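You operate a simulated robot arm through the tools that you are given. There is no shell and no other tool.

The job below is to be done with a simulated robot arm. You get a single attempt, and the scene is never put back.

Task
Set the stitch dial to 6; run five marks on the yellow strip.
Fine: leave the strip under the lowered foot.
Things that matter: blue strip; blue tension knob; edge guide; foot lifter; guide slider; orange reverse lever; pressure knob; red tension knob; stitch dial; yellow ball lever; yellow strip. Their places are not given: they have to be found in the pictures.

Only the result counts: the job must be done as asked and must still hold three seconds after the hand-in. Knocking over, shifting, dropping, spilling or breaking anything else fails it.

Robot
A 6-joint arm with a two-finger parallel gripper, fixed in place. Base frame: the origin is at the foot of the arm, x ahead of it, y to its left, z up. Lengths are in cm, angles in degrees, forces in N, time in s.
With the tool pointing down near the work surface it reaches from about 44 to 96 cm from the base axis. Its first joint turns from -115.0 to 115.0 degrees. Payload 3.43 kg.
Tool frame: the origin (TCP) lies between the finger pads and is the grasp point; the fingertips stand 3.4 cm ahead of it; z points along the fingers, y is the line along which they close. The gripper opens to 12.8 cm. The fingers are 2.4 cm wide and 1.2 cm thick; the gripper's body (4.8 by 13 cm) begins 9.6 cm behind the TCP.
Orientation is that of the tool frame in the base frame, as [roll, pitch, yaw] about the fixed x, y, z axes, in that order (R = Rz(yaw) Ry(pitch) Rx(roll)). With the fingers straight down and closing along the base's y, the tool's x points along the base's -x, its y along +y and its z along -z.

Tools
- The arm moves only by the tool arm_command. Its argument "moves" is one flat list of numbers, 7 for each row, row after row: the shift along the base's x, y, z in units of 50 mm (1.0 is 50 mm), then the turn, a rotation vector about the base's x, y, z in units of 5 degrees (1.0 is 5 degrees), then the opening, from 0 (shut) to 1 (fully open). In form: [tx, ty, tz, ax, ay, az, fingers, tx, ty, tz, ax, ay, az, fingers, ...]. A call has 1 to 20 rows; each row shifts and turns the commanded pose from where the row before left it. A call with a number of a shift or a turn outside -1 to 1 is refused whole. A row lasts 0.2 s, in which the tool goes at most 5 cm and 8.6 degrees; a call with a longer step from one row to the next is refused whole, and so is a gripper value outside its range. Where a pose cannot be reached the arm comes as near as it can. A force on the tool above 40 N (or 10 N above the force at the start of the call, whichever is more), or a blocked arm, ends the call early, and 0.2 s more pass. The fingers move at their own pace (about 10.8 cm/s each) and stop on an object; they squeeze with about 25 N. The grip force told is the motor's: it shows also when the fingers shut on nothing. Time passes only in rows, and 0.2 s behind the last, so rows that do not move let the fingers close. It gives the time, the measured TCP pose, the force on the tool (base axes), the opening and the grip force at its end, in the units of the frame above (readings bear some noise), with the torque about the TCP (base axes, N m) and any sound that the robot's microphone picked up, and new pictures: "views" is both (left out), scene, wrist or none.
- Cameras (640 x 400 px; columns grow to the right, rows downward): "scene" is fixed at [21.66, 49.83, 110.73]; the picture's right is [-0.43, -0.90, 0.00], its down [-0.43, 0.21, -0.88] and it looks along [0.79, -0.38, -0.48] (base axes); focal length 233 px, centre (320, 200). "wrist" rides on the gripper at [7.6, -1.1, -16] in the tool frame; the picture's right is [0.15, 0.99, 0.00], its down [-0.88, 0.13, -0.46] and it looks along [-0.45, 0.07, 0.89] (tool axes); focal length 234 px, centre (320, 200).
- lift_body(by): slides the trunk up (or, below 0, down) by that many cm; the arm rides with it, the base frame stays. It gives what a move gives, with no picture.
- locate(camera, pixels): for up to 12 pixels [column, row] of the newest picture of that camera ("zoom" is the newest enlarged one), the place [x, y, z] in the base frame of the surface seen there, good to about 0.3 cm. The clock stands still meanwhile.
- enlarge(camera, box): a new picture of the part [left, top, right, bottom] of that camera's present view, enlarged. The clock stands still meanwhile.
- hand_in(): hands the job in; it is judged then, once.

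Open the gripper and draw the arm clear of the work before you hand the job in, unless the task says otherwise.

The tools are called after "Request:" as a command line: name --argument value ..., lists and objects as JSON in quotes. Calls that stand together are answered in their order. arm_command: Moves the arm, as the interface text tells. Its arguments: {"type":"object","properties":{"moves":{"type":"array","items":{"type":"number"}},"views":{"type":"string","enum":["both","scene","wrist","none"]}},"required":["moves"]} The other tools are called the same way: lift_body (by) slides the trunk up or down; locate (camera, pixels) gives the place of the surface under pixels of a picture; enlarge (camera, box) takes an enlarged picture of a part of a camera's view; hand_in () hands the job in.

At the start:

```text
t: 0.0
position: [43.54, 26.67, 102.11]
ee_rot: [179.9, 0.1, -179.9]
force: [0.5, 0.2, 0.6]
torque: [-0.02, 0.0, 0.0]
finger_gap: 12.79
grasp_force: 0.1
trunk travel left (down, up): [-35.0, 44.0]
```

scene: 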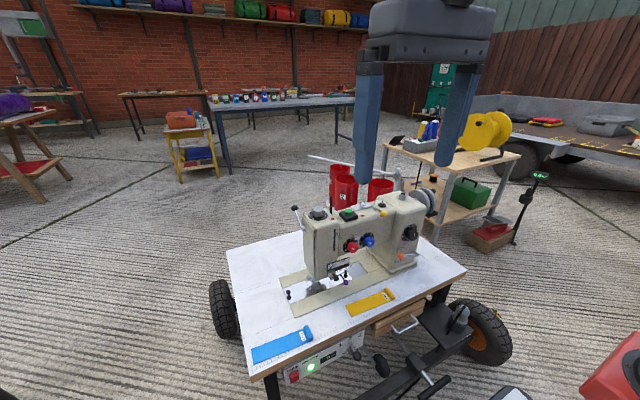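
wrist: 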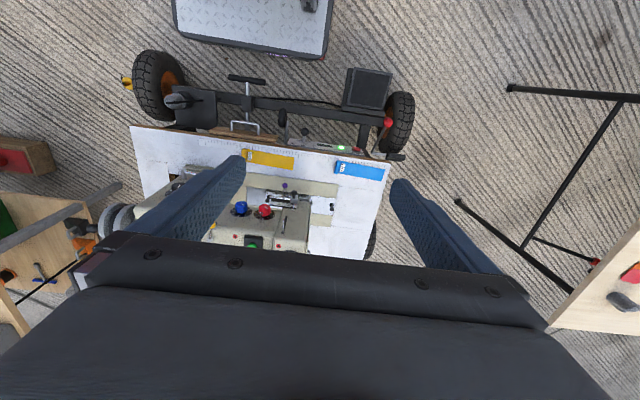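

The scene picture shows a sewing machine on a small table around pixel (360,240), with the blue strip at (280,343) and the yellow strip at (370,302). I'll enlarge the parts to find the controls.

Request:
enlarge --camera "scene" --box '[270, 180, 470, 305]'

Request:
enlarge --camera "wrist" --box '[120, 120, 400, 295]'

```text
3.20 times, centred on (370, 242) of scene
```

zoom: 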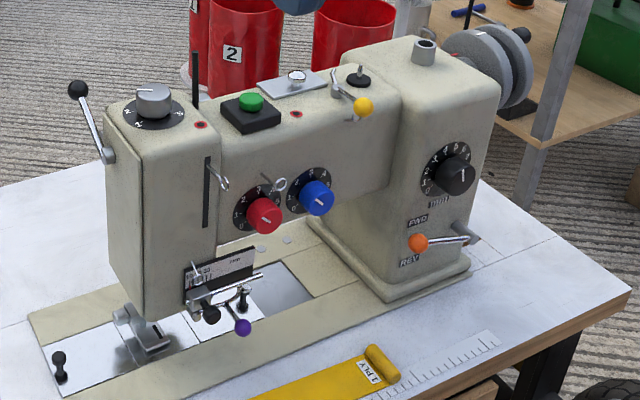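

```text
2.29 times, centred on (260, 208) of wrist
```

zoom: 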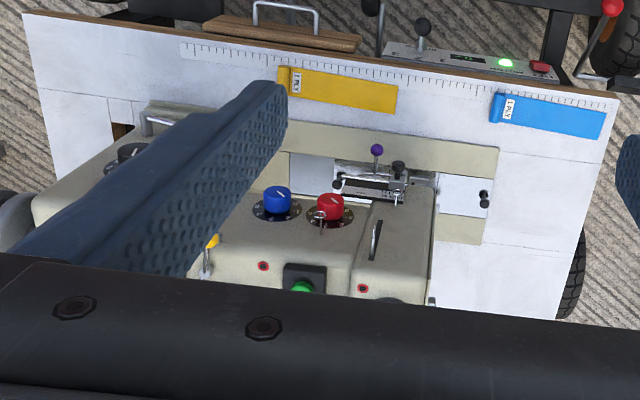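

The zoom shows the stitch dial at the right of the machine (450,175), the orange lever (418,243), the foot lifter ball at left (78,90) and a green button on top. I'll look closer at each part.

Request:
enlarge --camera "scene" --box '[380, 210, 440, 248]'

Request:
enlarge --camera "scene" --box '[280, 250, 376, 310]'

Request:
enlarge --camera "scene" --box '[280, 190, 408, 270]'

Request:
enlarge --camera "scene" --box '[240, 280, 440, 400]'

```text
10.53 times, centred on (410, 229) of scene
```

zoom: 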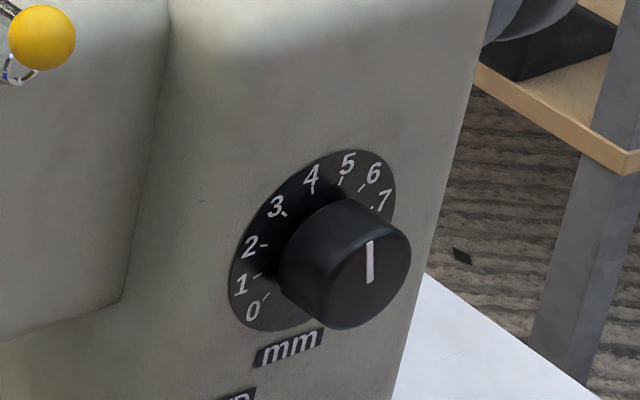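

```text
6.67 times, centred on (328, 280) of scene
```

zoom: 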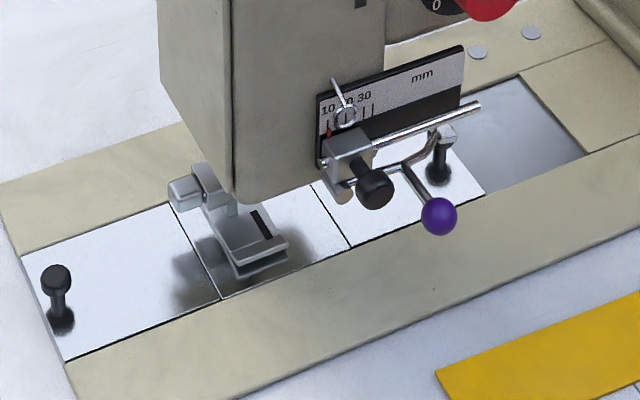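

```text
5.00 times, centred on (344, 230) of scene
```

zoom: 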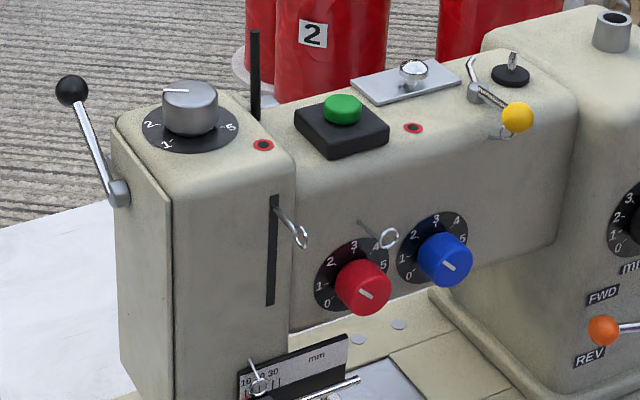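

```text
3.20 times, centred on (340, 340) of scene
```

zoom: 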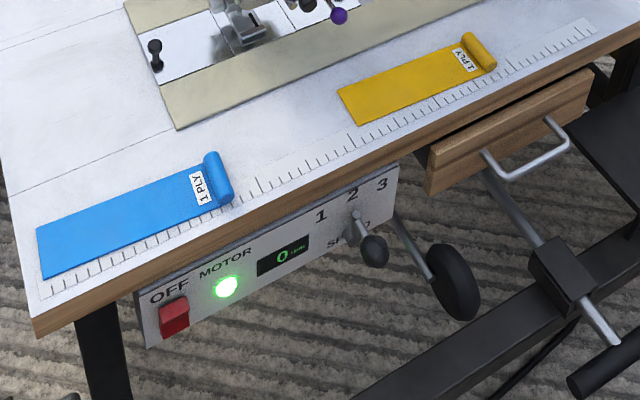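

I now measure where things are, using locate on the scene view.

Request:
locate --camera "scene" --pixels '[[411, 233], [401, 256], [294, 208], [318, 213], [349, 213], [352, 246], [368, 240], [384, 213], [346, 282], [343, 278], [318, 288], [290, 297]]'

Request:
locate --camera "scene" --pixels '[[346, 308], [355, 318], [388, 295], [392, 298], [254, 350], [252, 366], [304, 330], [310, 340], [230, 250], [465, 270], [250, 378], [356, 353]]'

```text
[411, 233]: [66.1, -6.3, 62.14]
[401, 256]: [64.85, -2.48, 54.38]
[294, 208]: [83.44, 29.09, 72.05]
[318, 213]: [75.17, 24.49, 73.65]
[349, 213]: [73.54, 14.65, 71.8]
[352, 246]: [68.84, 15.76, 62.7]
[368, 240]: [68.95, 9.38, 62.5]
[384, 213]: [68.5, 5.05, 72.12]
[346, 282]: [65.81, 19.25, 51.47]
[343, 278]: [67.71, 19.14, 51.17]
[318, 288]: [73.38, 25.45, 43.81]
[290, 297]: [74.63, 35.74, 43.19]
```

```text
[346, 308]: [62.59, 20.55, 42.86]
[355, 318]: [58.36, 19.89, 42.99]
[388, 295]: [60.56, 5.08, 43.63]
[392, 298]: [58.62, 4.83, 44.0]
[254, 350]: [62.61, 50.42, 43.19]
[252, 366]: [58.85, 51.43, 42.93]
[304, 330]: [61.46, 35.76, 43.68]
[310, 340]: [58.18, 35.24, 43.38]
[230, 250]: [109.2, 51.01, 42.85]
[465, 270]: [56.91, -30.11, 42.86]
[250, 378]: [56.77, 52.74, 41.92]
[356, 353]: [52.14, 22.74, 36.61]
```

Now I'll enlarge the control panel display, the foot area, the yellow lever and the strips.

Request:
enlarge --camera "scene" --box '[280, 335, 376, 395]'

Request:
enlarge --camera "scene" --box '[345, 188, 409, 228]'

Request:
enlarge --camera "scene" --box '[340, 280, 404, 320]'

Request:
enlarge --camera "scene" --box '[300, 262, 364, 302]'

Request:
enlarge --camera "scene" --box '[376, 235, 440, 275]'

```text
6.67 times, centred on (328, 365) of scene
```

zoom: 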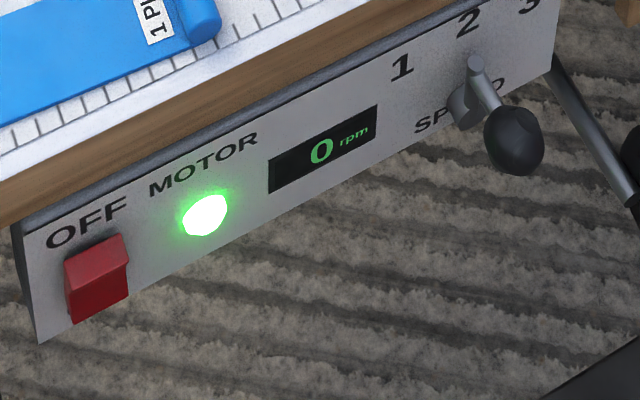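

```text
10.00 times, centred on (377, 208) of scene
```

zoom: 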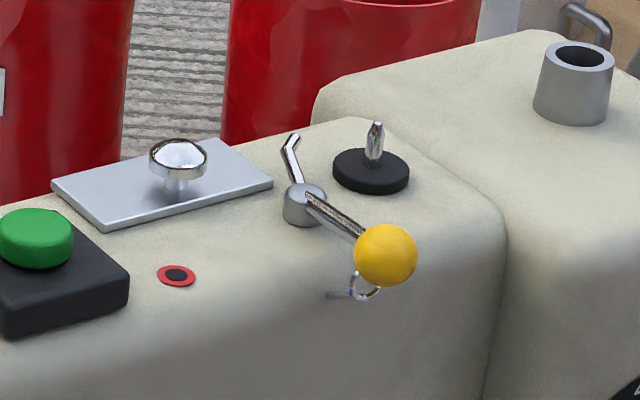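

```text
10.00 times, centred on (372, 300) of scene
```

zoom: 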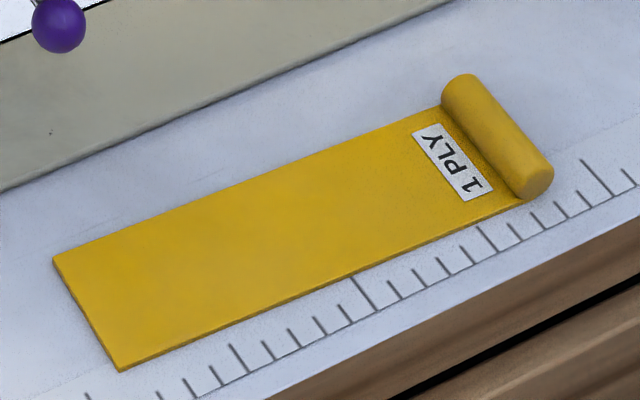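

```text
10.00 times, centred on (332, 282) of scene
```

zoom: 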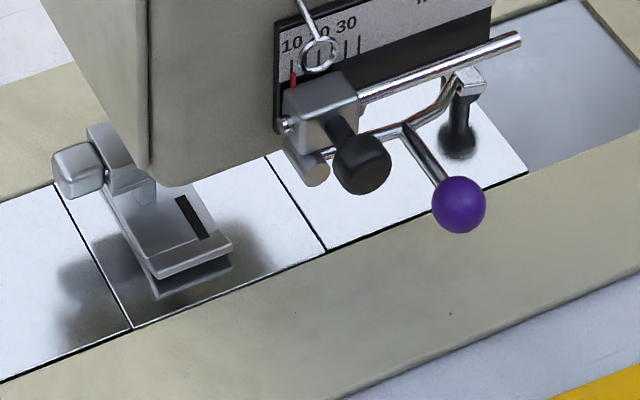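

```text
10.00 times, centred on (408, 255) of scene
```

zoom: 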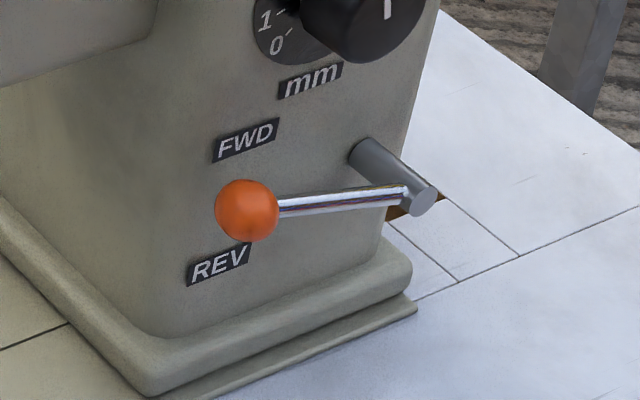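

The display reads 0 rpm with the motor light on, and the dial pointer is hard to judge from here. I'll tilt the tool 40° forward and bring the wrist camera in front of the machine for a closer look.

Request:
arm_command --moves '[0.16, -0.34, -0.675, 0, -1, 0, 1, 0.16, -0.34, -0.675, 0, -1, 0, 1, 0.16, -0.34, -0.675, 0, -1, 0, 1, 0.16, -0.34, -0.675, 0, -1, 0, 1, 0.16, -0.34, -0.675, 0, -1, 0, 1, 0.16, -0.34, -0.675, 0, -1, 0, 1, 0.16, -0.34, -0.675, 0, -1, 0, 1, 0.16, -0.34, -0.675, 0, -1, 0, 1, 0, 0, 0, 0, 0, 0, 1]' --views "both"

```text
t: 2.0
position: [53.03, 15.39, 76.79]
ee_rot: [-180.0, 39.8, -179.9]
force: [-0.2, 0.7, 0.1]
torque: [-0.04, -0.02, 0.02]
finger_gap: 12.79
grasp_force: 0.1
out of reach, approached as far as the arm can: row 7, 8
trunk travel left (down, up): [-35.0, 44.0]
```

scene: 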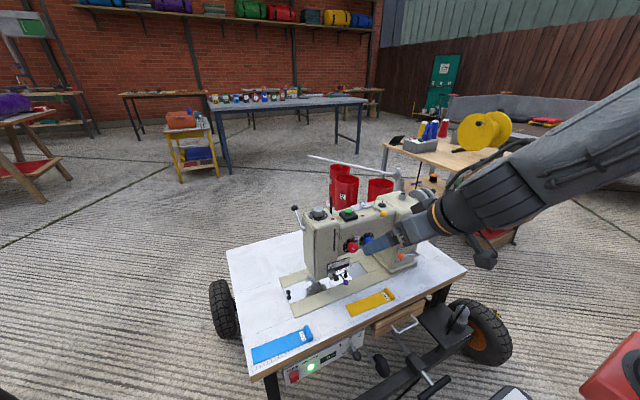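
wrist: 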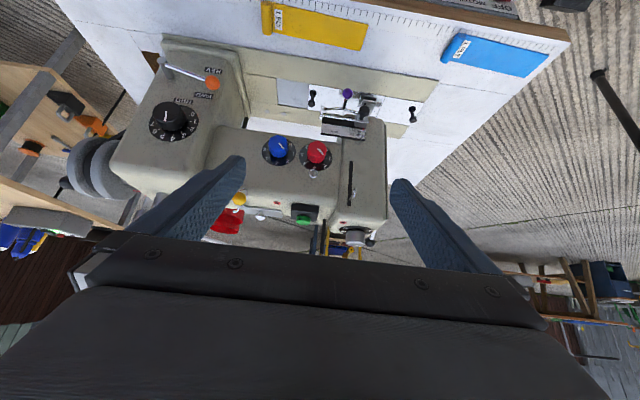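

The wrist camera now faces the machine front (upside-down): stitch dial at (172,117), orange ball (213,83), foot near (330,110). I'll enlarge these.

Request:
enlarge --camera "wrist" --box '[140, 90, 220, 140]'

Request:
enlarge --camera "wrist" --box '[290, 75, 430, 162]'

Request:
enlarge --camera "wrist" --box '[220, 120, 400, 250]'

Request:
locate --camera "wrist" --pixels '[[172, 113], [165, 130], [213, 83], [278, 147], [318, 153], [365, 98], [372, 118], [347, 93], [412, 118], [310, 100], [344, 128], [370, 240]]'

```text
8.00 times, centred on (180, 115) of wrist
```

zoom: 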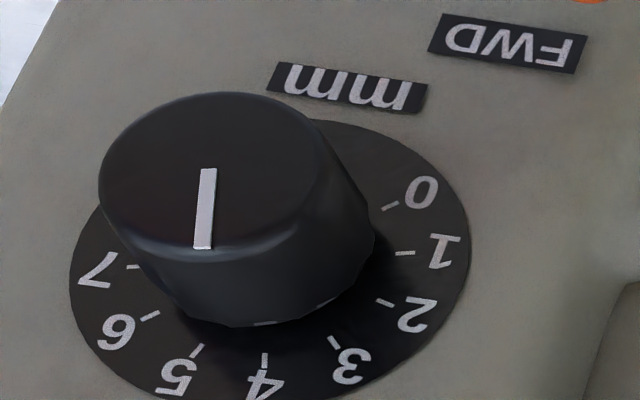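

```text
4.57 times, centred on (360, 118) of wrist
```

zoom: 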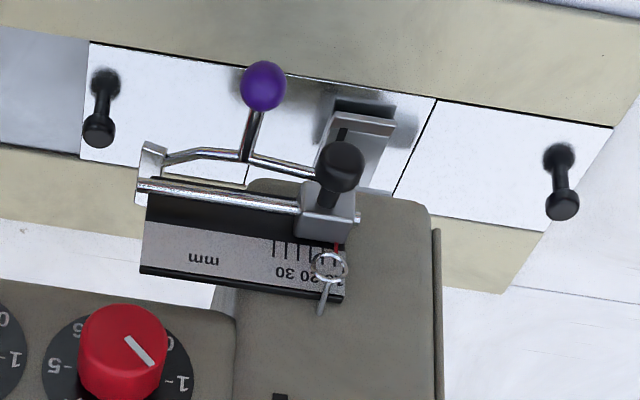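

```text
3.08 times, centred on (310, 185) of wrist
```

zoom: 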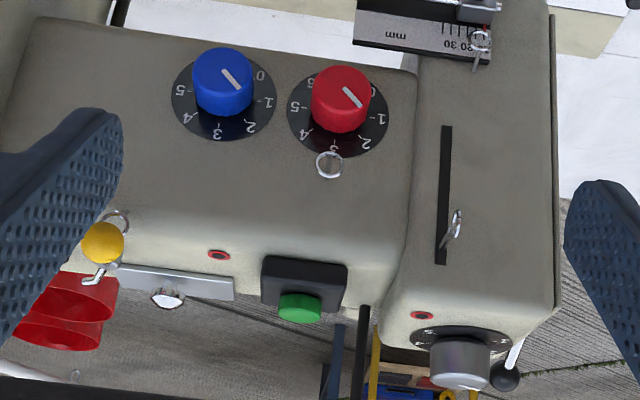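

```text
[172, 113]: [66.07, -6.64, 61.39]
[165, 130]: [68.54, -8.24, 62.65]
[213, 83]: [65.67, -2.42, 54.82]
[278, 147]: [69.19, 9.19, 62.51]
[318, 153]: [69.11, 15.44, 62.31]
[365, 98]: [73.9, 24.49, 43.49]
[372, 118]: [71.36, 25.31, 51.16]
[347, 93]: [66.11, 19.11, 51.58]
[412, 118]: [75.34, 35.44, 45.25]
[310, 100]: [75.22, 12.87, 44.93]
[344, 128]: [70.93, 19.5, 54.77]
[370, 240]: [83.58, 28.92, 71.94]
```

The dial ticks are 30° apart with 4 at top, and the pointer sits at about 4. Next I check the foot height, the lifter and the edge guide more closely in the same view.

Request:
enlarge --camera "wrist" --box '[335, 80, 399, 120]'

Request:
enlarge --camera "wrist" --box '[330, 215, 394, 255]'

Request:
enlarge --camera "scene" --box '[280, 195, 328, 235]'

Request:
enlarge --camera "scene" --box '[300, 270, 348, 300]'

```text
10.00 times, centred on (367, 100) of wrist
```

zoom: 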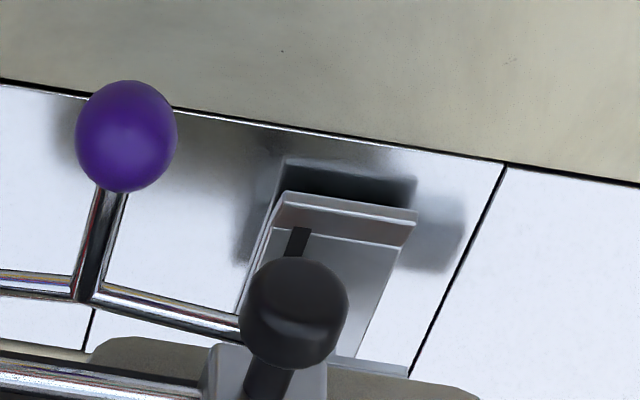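

```text
10.00 times, centred on (362, 235) of wrist
```

zoom: 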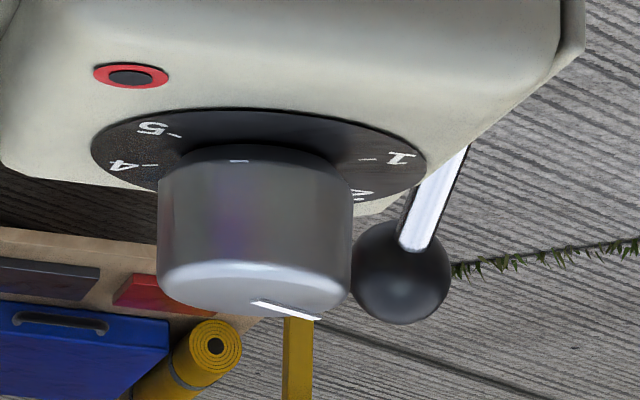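

```text
10.00 times, centred on (304, 215) of scene
```

zoom: 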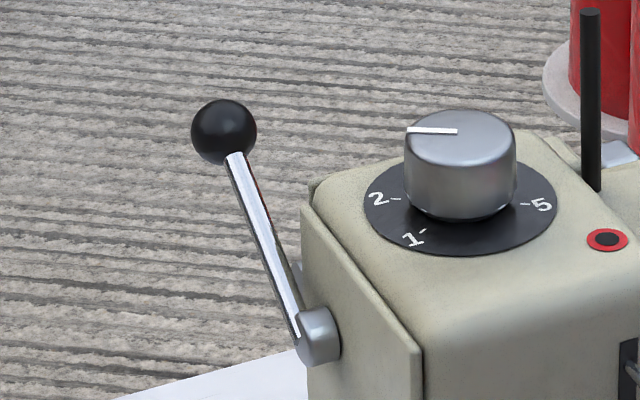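

```text
13.33 times, centred on (324, 285) of scene
```

zoom: 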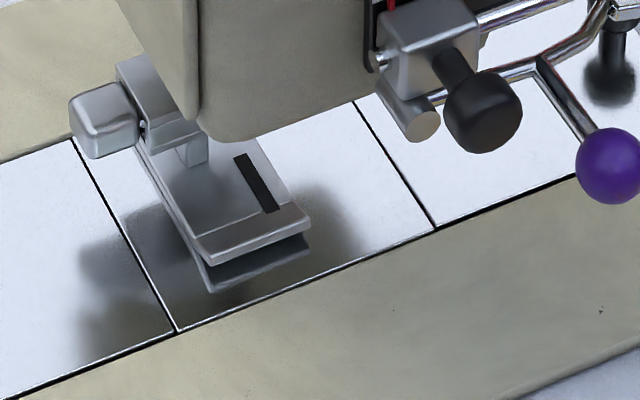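

I'll locate several pixels on this zoom of the foot: sole toe edges, plate next to it, slot and clamp block.

Request:
locate --camera "zoom" --pixels '[[207, 252], [303, 218], [210, 243], [260, 185], [180, 180], [100, 120], [210, 290], [400, 270], [400, 120], [455, 110], [610, 165], [260, 310]]'

Request:
enlarge --camera "scene" --box '[290, 195, 338, 235]'

```text
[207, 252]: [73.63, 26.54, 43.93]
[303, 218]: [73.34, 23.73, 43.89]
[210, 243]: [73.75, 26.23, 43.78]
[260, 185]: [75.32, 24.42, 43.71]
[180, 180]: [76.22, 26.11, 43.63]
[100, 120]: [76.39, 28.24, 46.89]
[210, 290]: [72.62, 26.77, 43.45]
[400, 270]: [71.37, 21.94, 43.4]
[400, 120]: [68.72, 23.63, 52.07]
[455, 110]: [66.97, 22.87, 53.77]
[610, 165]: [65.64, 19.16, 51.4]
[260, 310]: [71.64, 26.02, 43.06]
```

```text
10.00 times, centred on (314, 215) of scene
```

zoom: 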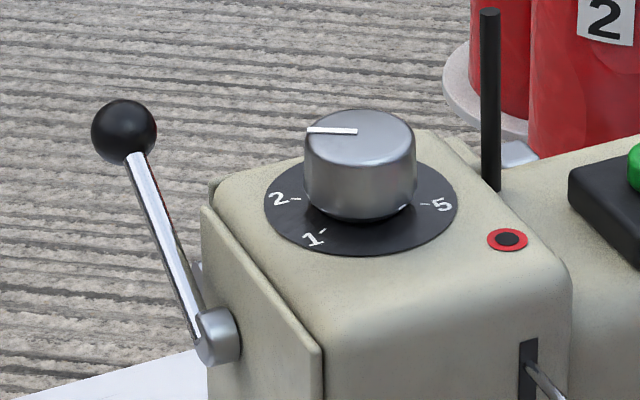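

I'll locate the lifter's pivot and ball, plus the pressure knob and head corners from this zoom.

Request:
locate --camera "zoom" --pixels '[[222, 340], [210, 320], [190, 290], [150, 190], [125, 130], [300, 380], [315, 395], [210, 215], [350, 135], [280, 235], [565, 290], [630, 170]]'

Request:
locate --camera "wrist" --pixels '[[240, 198], [303, 218], [305, 207], [160, 155], [180, 70], [265, 20], [290, 8], [362, 40], [357, 14], [350, 110], [330, 115], [352, 136]]'

```text
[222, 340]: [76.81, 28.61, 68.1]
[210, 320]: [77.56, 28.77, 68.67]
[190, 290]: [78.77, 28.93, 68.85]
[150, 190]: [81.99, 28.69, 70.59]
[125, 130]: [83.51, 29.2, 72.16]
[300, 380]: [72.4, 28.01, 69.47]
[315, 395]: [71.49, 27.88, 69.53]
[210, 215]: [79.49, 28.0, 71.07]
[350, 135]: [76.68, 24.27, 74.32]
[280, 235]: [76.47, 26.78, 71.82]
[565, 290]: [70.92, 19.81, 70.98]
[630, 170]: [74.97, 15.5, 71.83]
```

```text
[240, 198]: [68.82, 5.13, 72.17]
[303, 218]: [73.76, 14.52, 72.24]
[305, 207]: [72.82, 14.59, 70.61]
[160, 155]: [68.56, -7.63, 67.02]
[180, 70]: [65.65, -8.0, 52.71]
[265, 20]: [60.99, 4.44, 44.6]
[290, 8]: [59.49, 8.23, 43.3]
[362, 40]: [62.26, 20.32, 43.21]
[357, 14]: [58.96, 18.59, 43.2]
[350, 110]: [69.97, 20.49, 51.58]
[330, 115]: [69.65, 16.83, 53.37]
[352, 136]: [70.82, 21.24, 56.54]
```

The foot's gap above the plate (z about 43.2) isn't clear from above, so I'll lower the trunk 18 cm with the arm in its present free pose (x≤56, clear of the machine) to look from lower.

Request:
lift_body --by -18

Request:
arm_command --moves '[0, 0.8, 0, 0, -1, 0, 1, 0, 0.8, 0, 0, -1, 0, 1, 0, 0, 0, 0, 0, 0, 1]' --views "both"

```text
t: 4.0
position: [58.2, 15.41, 58.95]
ee_rot: [-179.9, 39.8, -179.9]
force: [0.0, -0.3, 0.3]
torque: [-0.03, -0.02, 0.0]
finger_gap: 12.83
grasp_force: 0.0
trunk travel left (down, up): [-17.0, 62.0]
```

```text
t: 4.8
position: [58.03, 23.28, 58.86]
ee_rot: [-179.9, 49.8, 180.0]
force: [0.2, 0.3, -0.7]
torque: [0.03, -0.02, -0.03]
finger_gap: 12.81
grasp_force: 0.1
trunk travel left (down, up): [-17.0, 62.0]
```

scene: 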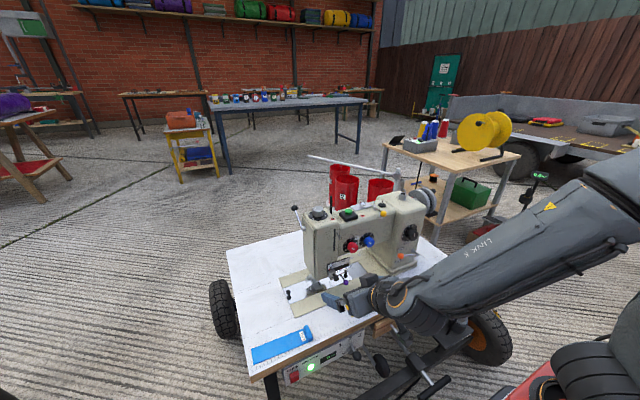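
wrist: 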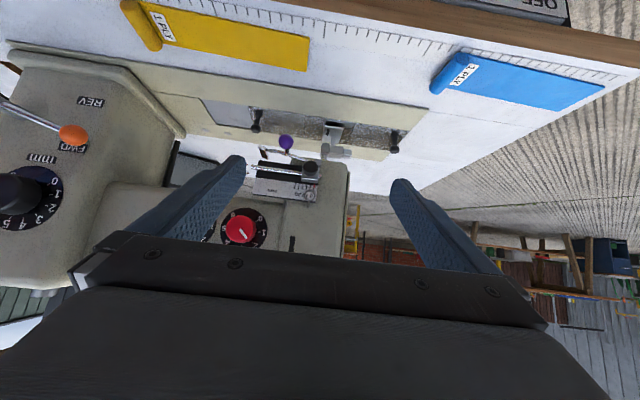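

Now the foot is seen from lower at (335,135), with the purple ball at (285,142). I'll enlarge this area.

Request:
enlarge --camera "wrist" --box '[240, 100, 400, 200]'

Request:
enlarge --camera "wrist" --box '[310, 110, 374, 165]'

Request:
locate --camera "wrist" --pixels '[[333, 128], [285, 142], [310, 165], [140, 25], [153, 48], [304, 70], [312, 45], [180, 30], [393, 140], [255, 120], [60, 135], [15, 195]]'

```text
4.00 times, centred on (320, 150) of wrist
```

zoom: 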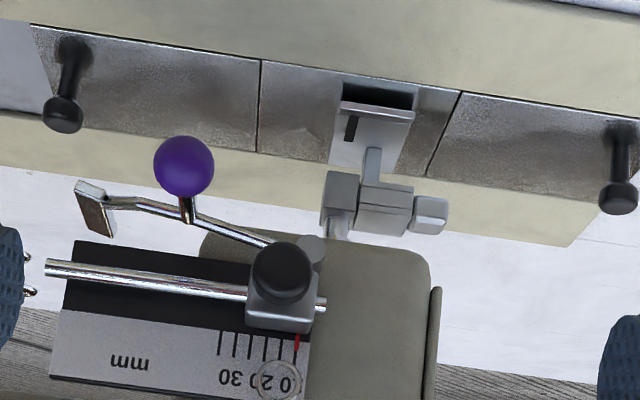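

```text
7.27 times, centred on (342, 138) of wrist
```

zoom: 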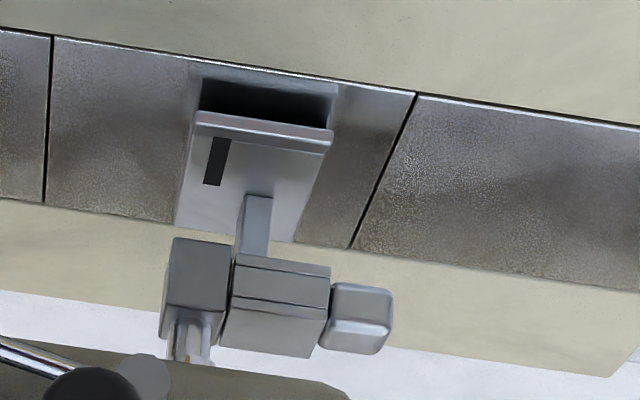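

```text
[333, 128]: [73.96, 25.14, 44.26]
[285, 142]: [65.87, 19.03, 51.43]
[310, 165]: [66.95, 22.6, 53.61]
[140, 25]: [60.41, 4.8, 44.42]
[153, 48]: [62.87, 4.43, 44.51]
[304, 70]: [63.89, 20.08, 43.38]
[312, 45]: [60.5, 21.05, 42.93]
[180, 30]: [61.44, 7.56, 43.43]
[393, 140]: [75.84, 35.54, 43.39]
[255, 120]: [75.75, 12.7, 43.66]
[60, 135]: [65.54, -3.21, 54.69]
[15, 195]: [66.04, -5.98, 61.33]
```

The foot stands about 0.4–0.5 cm above the plate (its front edge and mirror image are separated), so it looks raised. Next I go to the stitch dial: move the camera squarely in front of it at y≈-6.5.

Request:
arm_command --moves '[0, -0.2, 0.4, 0, 0.5, 0, 1, 0, -0.6, 0.4, 0, 0.5, 0, 1, 0, -0.86, 0.2, 0, 0.5, 0, 1, 0, -0.86, 0.2, 0, 0.5, 0, 1, 0, -0.86, 0.2, 0, 0.5, 0, 1, 0, -0.86, 0.1, 0, 0.5, 0, 1, 0, -0.86, 0.1, 0, 0.5, 0, 1, 0, -0.86, 0.1, 0, 0.5, 0, 1, 0, 0, 0, 0, 0, 0, 1]' --views "both"

```text
t: 6.8
position: [59.54, -6.16, 66.49]
ee_rot: [-180.0, 29.8, -180.0]
force: [0.7, 1.0, -1.3]
torque: [0.0, -0.01, -0.01]
finger_gap: 12.78
grasp_force: 0.1
out of reach, approached as far as the arm can: row 5, 6
trunk travel left (down, up): [-17.0, 62.0]
```

scene: 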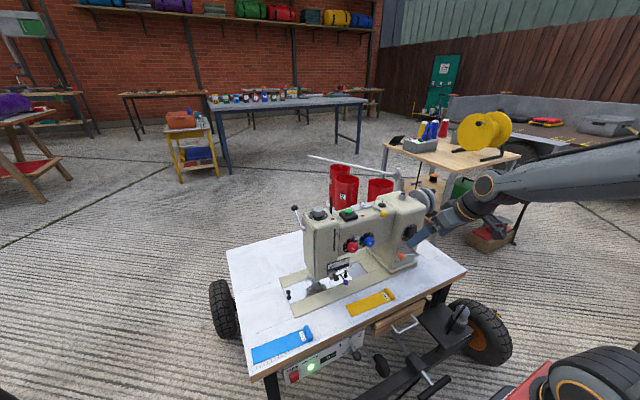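
wrist: 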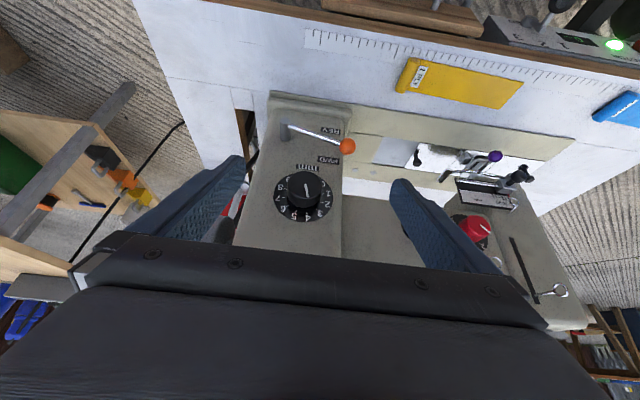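

The dial now shows at (305,193) between the fingers. I'll enlarge it and measure the knob.

Request:
enlarge --camera "wrist" --box '[265, 162, 345, 227]'

Request:
enlarge --camera "scene" --box '[370, 205, 450, 255]'

```text
6.15 times, centred on (305, 194) of wrist
```

zoom: 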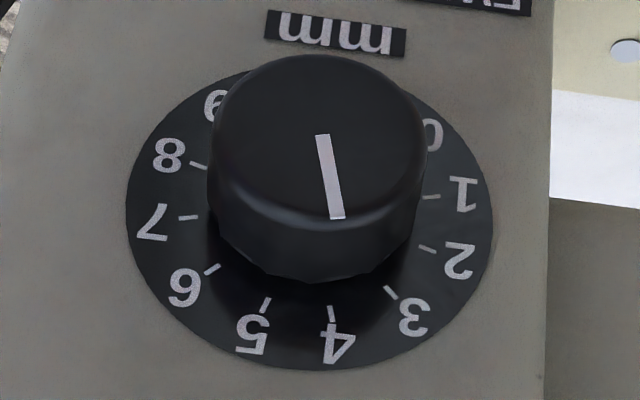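

```text
8.00 times, centred on (410, 230) of scene
```

zoom: 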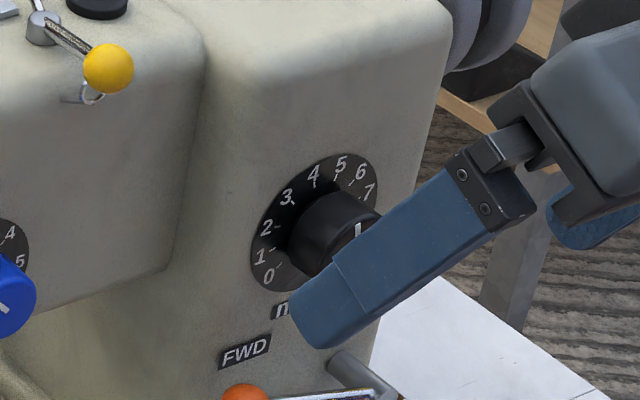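

The pointer lies on 4 and the numbers increase clockwise by 30° each (0 to 9), so 6 needs a 60° clockwise turn. I'll locate the knob's face centre and rim.

Request:
locate --camera "wrist" --pixels '[[305, 184], [290, 184], [320, 184], [305, 173], [307, 196], [292, 210], [326, 210], [270, 230], [280, 150], [347, 146], [330, 230], [270, 140]]'

```text
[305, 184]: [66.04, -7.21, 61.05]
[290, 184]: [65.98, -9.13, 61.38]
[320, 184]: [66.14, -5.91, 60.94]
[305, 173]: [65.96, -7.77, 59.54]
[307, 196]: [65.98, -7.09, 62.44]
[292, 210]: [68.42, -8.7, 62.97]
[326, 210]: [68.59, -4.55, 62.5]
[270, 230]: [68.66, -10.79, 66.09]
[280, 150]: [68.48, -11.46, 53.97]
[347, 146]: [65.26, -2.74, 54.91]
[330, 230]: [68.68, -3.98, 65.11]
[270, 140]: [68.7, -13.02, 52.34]
```

Knob face centre is about (66.0, -7.2, 61.05), diameter ~3.8 cm, standing out from the disc at x≈68.5. I'll set the tool to 15° tilt, roll it -20° about x, narrow the opening to ~6 cm and stop in front of the knob to check.

Request:
arm_command --moves '[0.1, -0.07, -0.1, 0, 1, 0, 0.47, 0.1, -0.07, -0.2, 0, 1, 0, 0.47, 0.1, -0.07, -0.2, 0, 1, 0, 0.47, 0, 0, 0, -1, 0, 0, 0.47, 0, 0, 0, -1, 0, 0, 0.47, 0, 0, 0, -1, 0, 0, 0.47, 0, 0, 0, -1, 0, 0, 0.47, 0, 0, 0, 0, 0, 0, 0.47]' --views "both"

```text
t: 8.6
position: [60.92, -7.25, 64.15]
ee_rot: [-159.2, 13.9, -174.9]
force: [0.0, 0.3, -0.1]
torque: [-0.02, 0.02, 0.01]
finger_gap: 6.04
grasp_force: 0.0
trunk travel left (down, up): [-17.0, 62.0]
```

scene: 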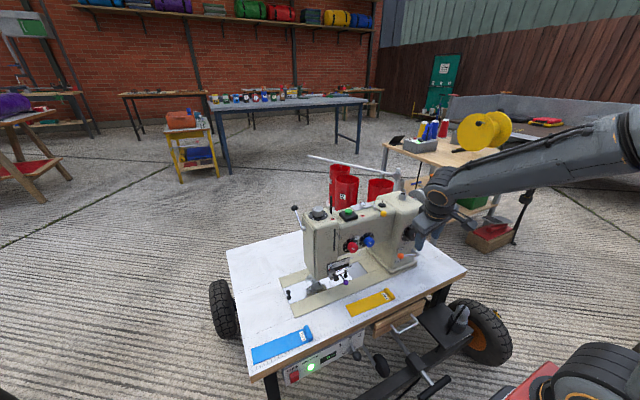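
wrist: 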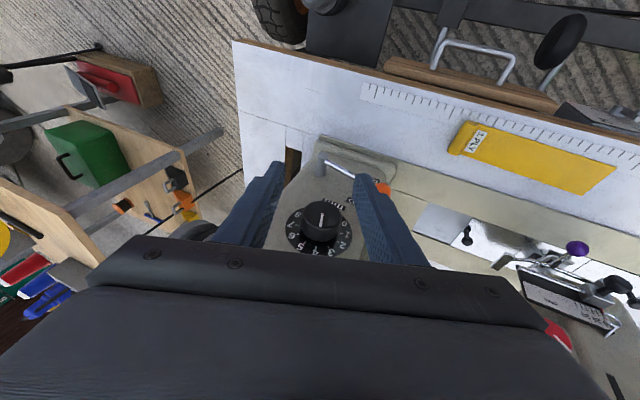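

The knob sits centred between the fingers at (322,222). I'll lower 3.1 cm then move forward 5.2 cm so the fingers straddle the knob.

Request:
arm_command --moves '[0, 0, -0.62, 0, 0, 0, 0.47, 0.4, 0.01, 0, 0, 0, 0, 0.47, 0.4, 0, 0, 0, 0, 0, 0.47, 0.22, 0, 0, 0, 0, 0, 0.47, 0, 0, 0, 0, 0, 0, 0.47]' --views "both"

```text
t: 9.8
position: [66.01, -7.28, 61.04]
ee_rot: [-159.3, 13.9, -174.8]
force: [-0.1, -1.0, -0.1]
torque: [0.01, 0.0, -0.01]
finger_gap: 6.01
grasp_force: 0.0
trunk travel left (down, up): [-17.0, 62.0]
```

scene: 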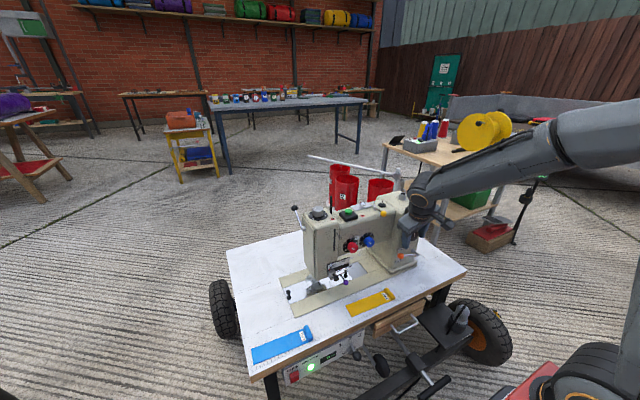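
wrist: 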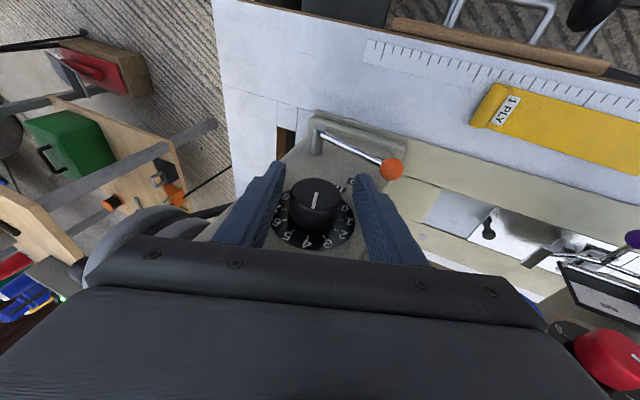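

The TCP reads (66.0, -7.3, 61.0), with the knob at (317,200) between the fingers. I'll check a zoom before closing.

Request:
enlarge --camera "wrist" --box '[240, 150, 400, 250]'

Request:
enlarge --camera "scene" --box '[370, 200, 450, 260]'

```text
4.00 times, centred on (320, 200) of wrist
```

zoom: 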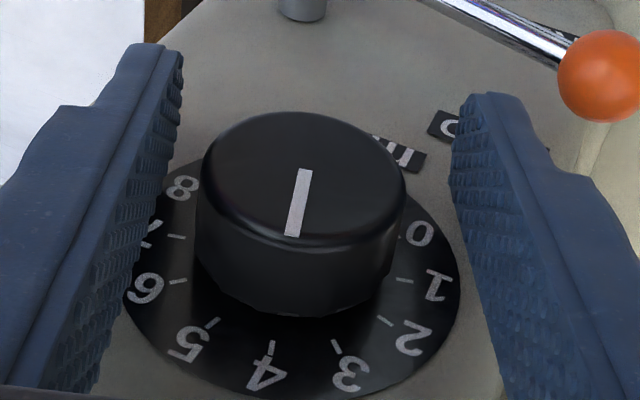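

```text
6.67 times, centred on (410, 230) of scene
```

zoom: 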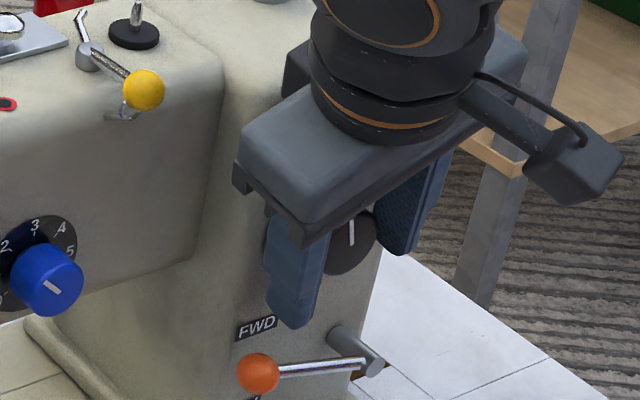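

The fingers straddle the knob with the FWD lever ball clear below. Now I close on it.

Request:
arm_command --moves '[0, 0, 0, 0, 0, 0, 0.33, 0, 0, 0, 0, 0, 0, 0, 0, 0, 0, 0, 0, 0, 0]' --views "wrist"

```text
t: 10.8
position: [65.78, -7.46, 61.22]
ee_rot: [-158.9, 13.9, -174.7]
force: [-0.5, -35.4, 10.9]
torque: [-0.11, 1.06, -0.47]
finger_gap: 3.88
grasp_force: 44.8
trunk travel left (down, up): [-17.0, 62.0]
stopped in row 3: the force on the tool passed its limit at 42 N (the readings are from after the stop); the commanded pose is now the measured one
```

wrist: 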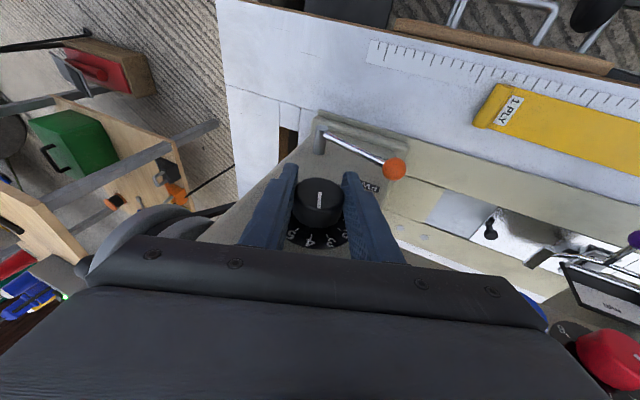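

Gripped at 3.88 cm, but the tool is pushed 35 N toward -y, so I'm off-centre. I shift slightly toward -y/+z along the closing line to relax it.

Request:
arm_command --moves '[0, -0.03, 0.01, 0, 0, 0, 0, 0, 0, 0, 0, 0, 0, 0]' --views "none"

```text
t: 11.4
position: [65.96, -7.38, 61.11]
ee_rot: [-159.1, 14.0, -174.8]
force: [-4.1, -24.1, 17.5]
torque: [-0.07, 1.0, -0.64]
finger_gap: 3.86
grasp_force: 45.3
trunk travel left (down, up): [-17.0, 62.0]
```

Force has dropped to about 24 N; I continue easing along the same line.

Request:
arm_command --moves '[0, -0.03, 0.013, 0, 0, 0, 0, 0, 0, 0, 0, 0, 0, 0]' --views "none"

```text
t: 12.0
position: [65.93, -7.4, 61.27]
ee_rot: [-159.0, 13.9, -174.6]
force: [-3.0, -14.2, 11.7]
torque: [-0.04, -0.27, -0.63]
finger_gap: 3.83
grasp_force: 45.5
trunk travel left (down, up): [-17.0, 62.0]
```

Force is now small (14 N). I'll turn +30° about x (clockwise seen from the front) in six rows and look at the pointer.

Request:
arm_command --moves '[0, -0.02, 0.005, 1, 0, 0, 0, 0, 0, 0, 1, 0, 0, 0, 0, 0, 0, 1, 0, 0, 0, 0, 0, 0, 1, 0, 0, 0, 0, 0, 0, 1, 0, 0, 0, 0, 0, 0, 1, 0, 0, 0]' --views "wrist"

Request:
enlarge --camera "wrist" --box '[260, 160, 380, 255]'

```text
t: 13.4
position: [65.92, -7.44, 61.22]
ee_rot: [169.9, 14.7, 177.4]
force: [-2.0, -3.4, 11.8]
torque: [0.01, 0.48, -0.32]
finger_gap: 3.85
grasp_force: 45.0
trunk travel left (down, up): [-17.0, 62.0]
```

wrist: 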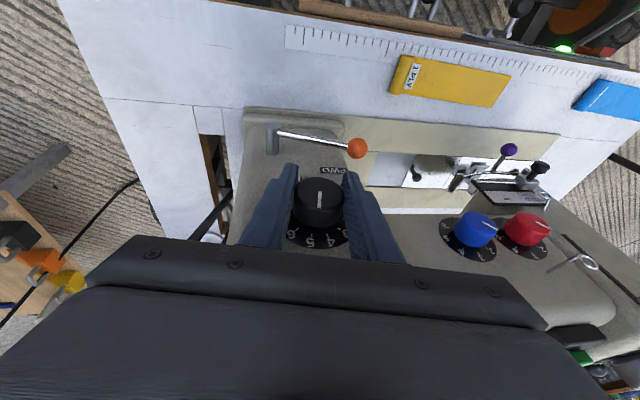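

```text
4.21 times, centred on (320, 208) of wrist
```

zoom: 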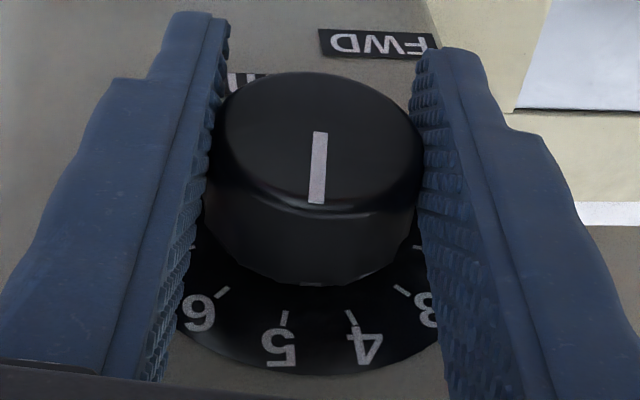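

The knob turned with the fingers; the pointer now reads between 4 and 5, near 5. I turn another 30° and re-check.

Request:
arm_command --moves '[0, 0, 0, 1, 0, 0, 0, 0, 0, 0, 1, 0, 0, 0, 0, 0, 0, 1, 0, 0, 0, 0, 0, 0, 1, 0, 0, 0, 0, 0, 0, 1, 0, 0, 0, 0, 0, 0, 1, 0, 0, 0, 0, 0, 0, 0, 0, 0, 0]' --views "both"

Request:
enlarge --camera "wrist" --box '[260, 160, 380, 255]'

Request:
enlarge --camera "scene" --box '[370, 200, 450, 260]'

```text
t: 15.0
position: [65.92, -7.65, 61.21]
ee_rot: [139.3, 11.5, 170.3]
force: [4.0, -17.1, 1.0]
torque: [-0.03, 0.4, 0.4]
finger_gap: 3.86
grasp_force: 44.8
trunk travel left (down, up): [-17.0, 62.0]
```

scene: 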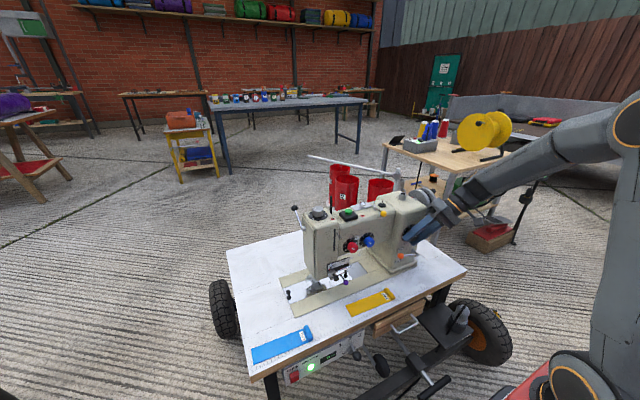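
wrist: 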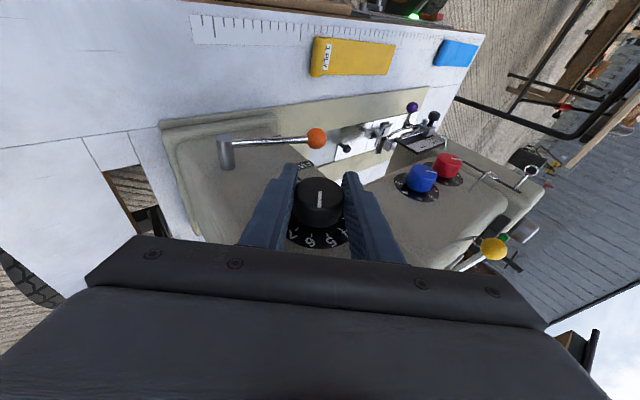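

```text
4.21 times, centred on (320, 208) of wrist
```

zoom: 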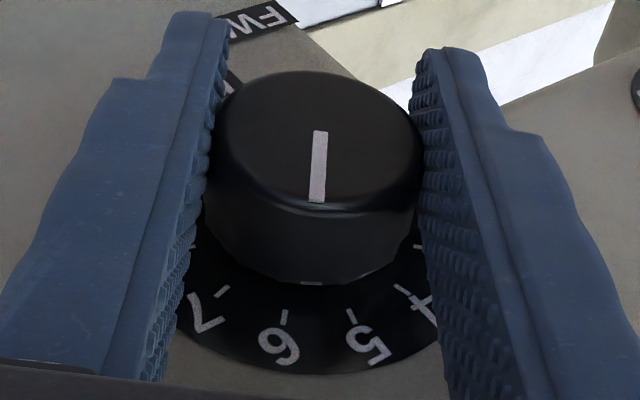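

```text
6.67 times, centred on (410, 230) of scene
```

zoom: 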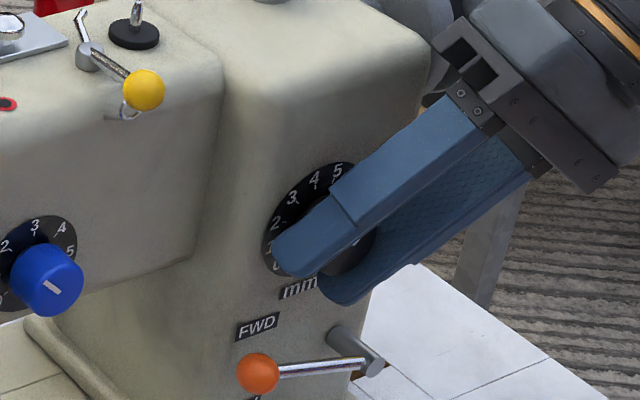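

The pointer now reads just short of 6, about 5.8 by the tick geometry. I'll release, back off along -x and measure it in a cleaner view.

Request:
arm_command --moves '[0, 0, 0, 0, 0, 0, 0.47, 0, 0, 0, 0, 0, 0, 0.47, -0.5, 0, 0, 0, 0, 0, 0.47, -0.5, 0, 0, 0, 0, 0, 0.47, -0.3, 0, 0, -1, 0, 0, 0.6, 0, 0, 0.2, -1, 0, 0, 0.6, 0, 0, 0.2, -1, 0, 0, 0.6, 0, 0, 0.2, -1, 0, 0, 0.6, 0, 0, 0.2, -1, 0, 0, 0.6, 0, 0, 0, -1, 0, 0, 0.6, 0, 0, 0, -1, 0, 0, 0.6, 0, 0, 0, -1, 0, 0, 0.6, 0, 0, 0, 0, 0, 0, 1]' --views "both"

Request:
enlarge --camera "scene" --box '[385, 210, 441, 245]'

```text
t: 17.8
position: [59.49, -7.55, 65.24]
ee_rot: [-179.7, 14.9, -179.9]
force: [-0.9, -0.2, 0.7]
torque: [-0.02, 0.0, 0.02]
finger_gap: 12.82
grasp_force: 0.0
trunk travel left (down, up): [-17.0, 62.0]
```

scene: 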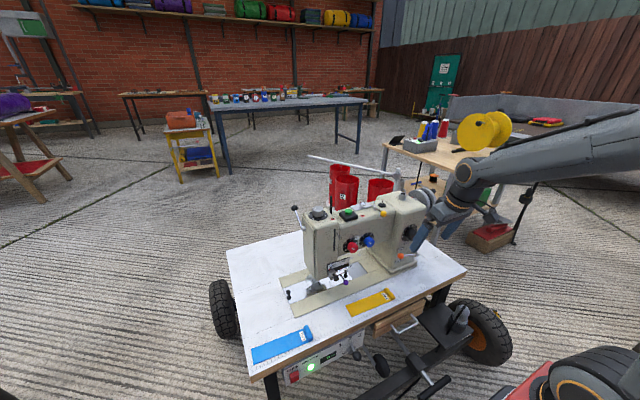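
wrist: 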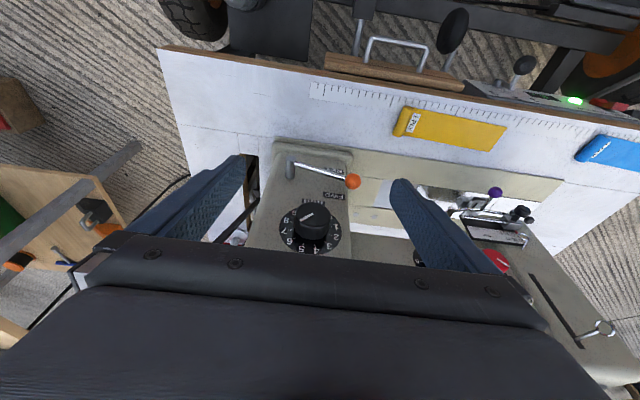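

```text
11.43 times, centred on (413, 228) of scene
```

zoom: 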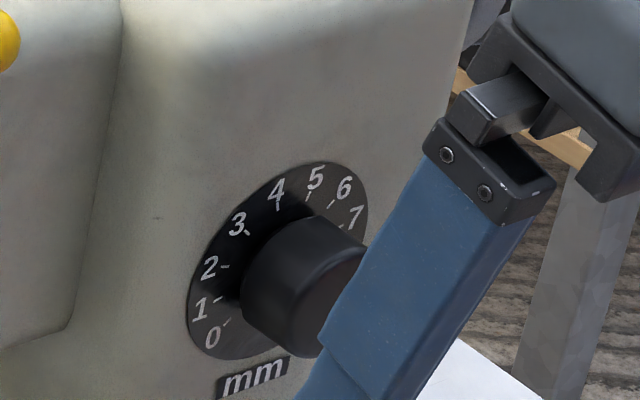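

I'll tilt to 45° and lower a bit so the wrist camera looks nearly straight at the dial.

Request:
arm_command --moves '[0.02, 0.05, -0.1, 0, -1, 0, 1, 0.02, 0.05, -0.1, 0, -1, 0, 1, 0.02, 0.05, -0.1, 0, -1, 0, 1, 0.02, 0.05, -0.1, 0, -1, 0, 1, 0.02, 0.05, -0.1, 0, -1, 0, 1, 0, 0, -0.1, 0, -1, 0, 1, 0, 0, 0, 0, 0, 0, 1]' --views "wrist"

Request:
enlarge --camera "wrist" --box '[255, 145, 367, 215]'

```text
t: 19.4
position: [61.45, -6.62, 63.1]
ee_rot: [-179.8, 44.0, -179.7]
force: [-0.2, 0.3, 0.2]
torque: [0.0, 0.01, 0.01]
finger_gap: 12.8
grasp_force: 0.0
out of reach, approached as far as the arm can: row 6
trunk travel left (down, up): [-17.0, 62.0]
```

wrist: 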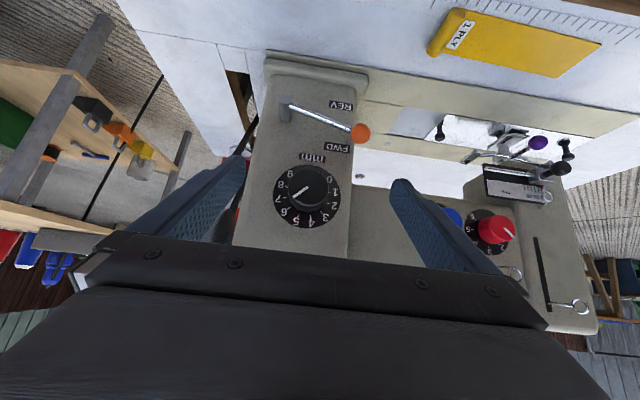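

```text
5.71 times, centred on (311, 180) of wrist
```

zoom: 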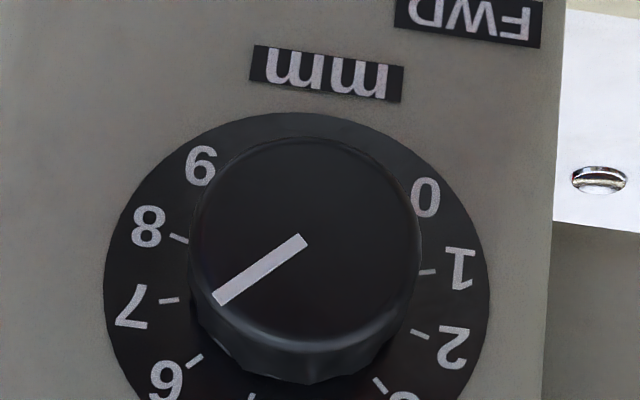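

Head-on, the pointer direction (-88,62) matches the 6 tick direction (-103,74) from the disc centre. I take one larger zoom to confirm.

Request:
enlarge --camera "wrist" --box '[270, 160, 345, 232]'

```text
5.56 times, centred on (308, 196) of wrist
```

zoom: 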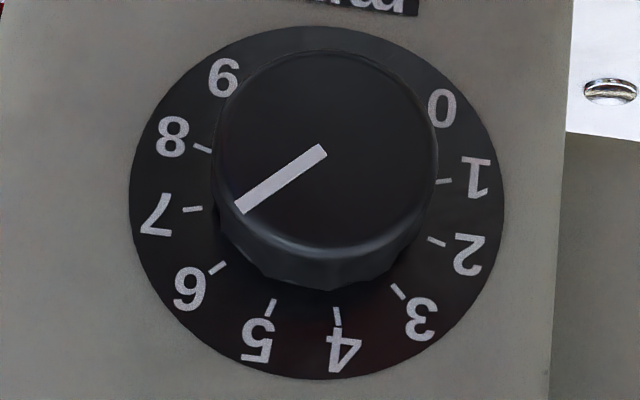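

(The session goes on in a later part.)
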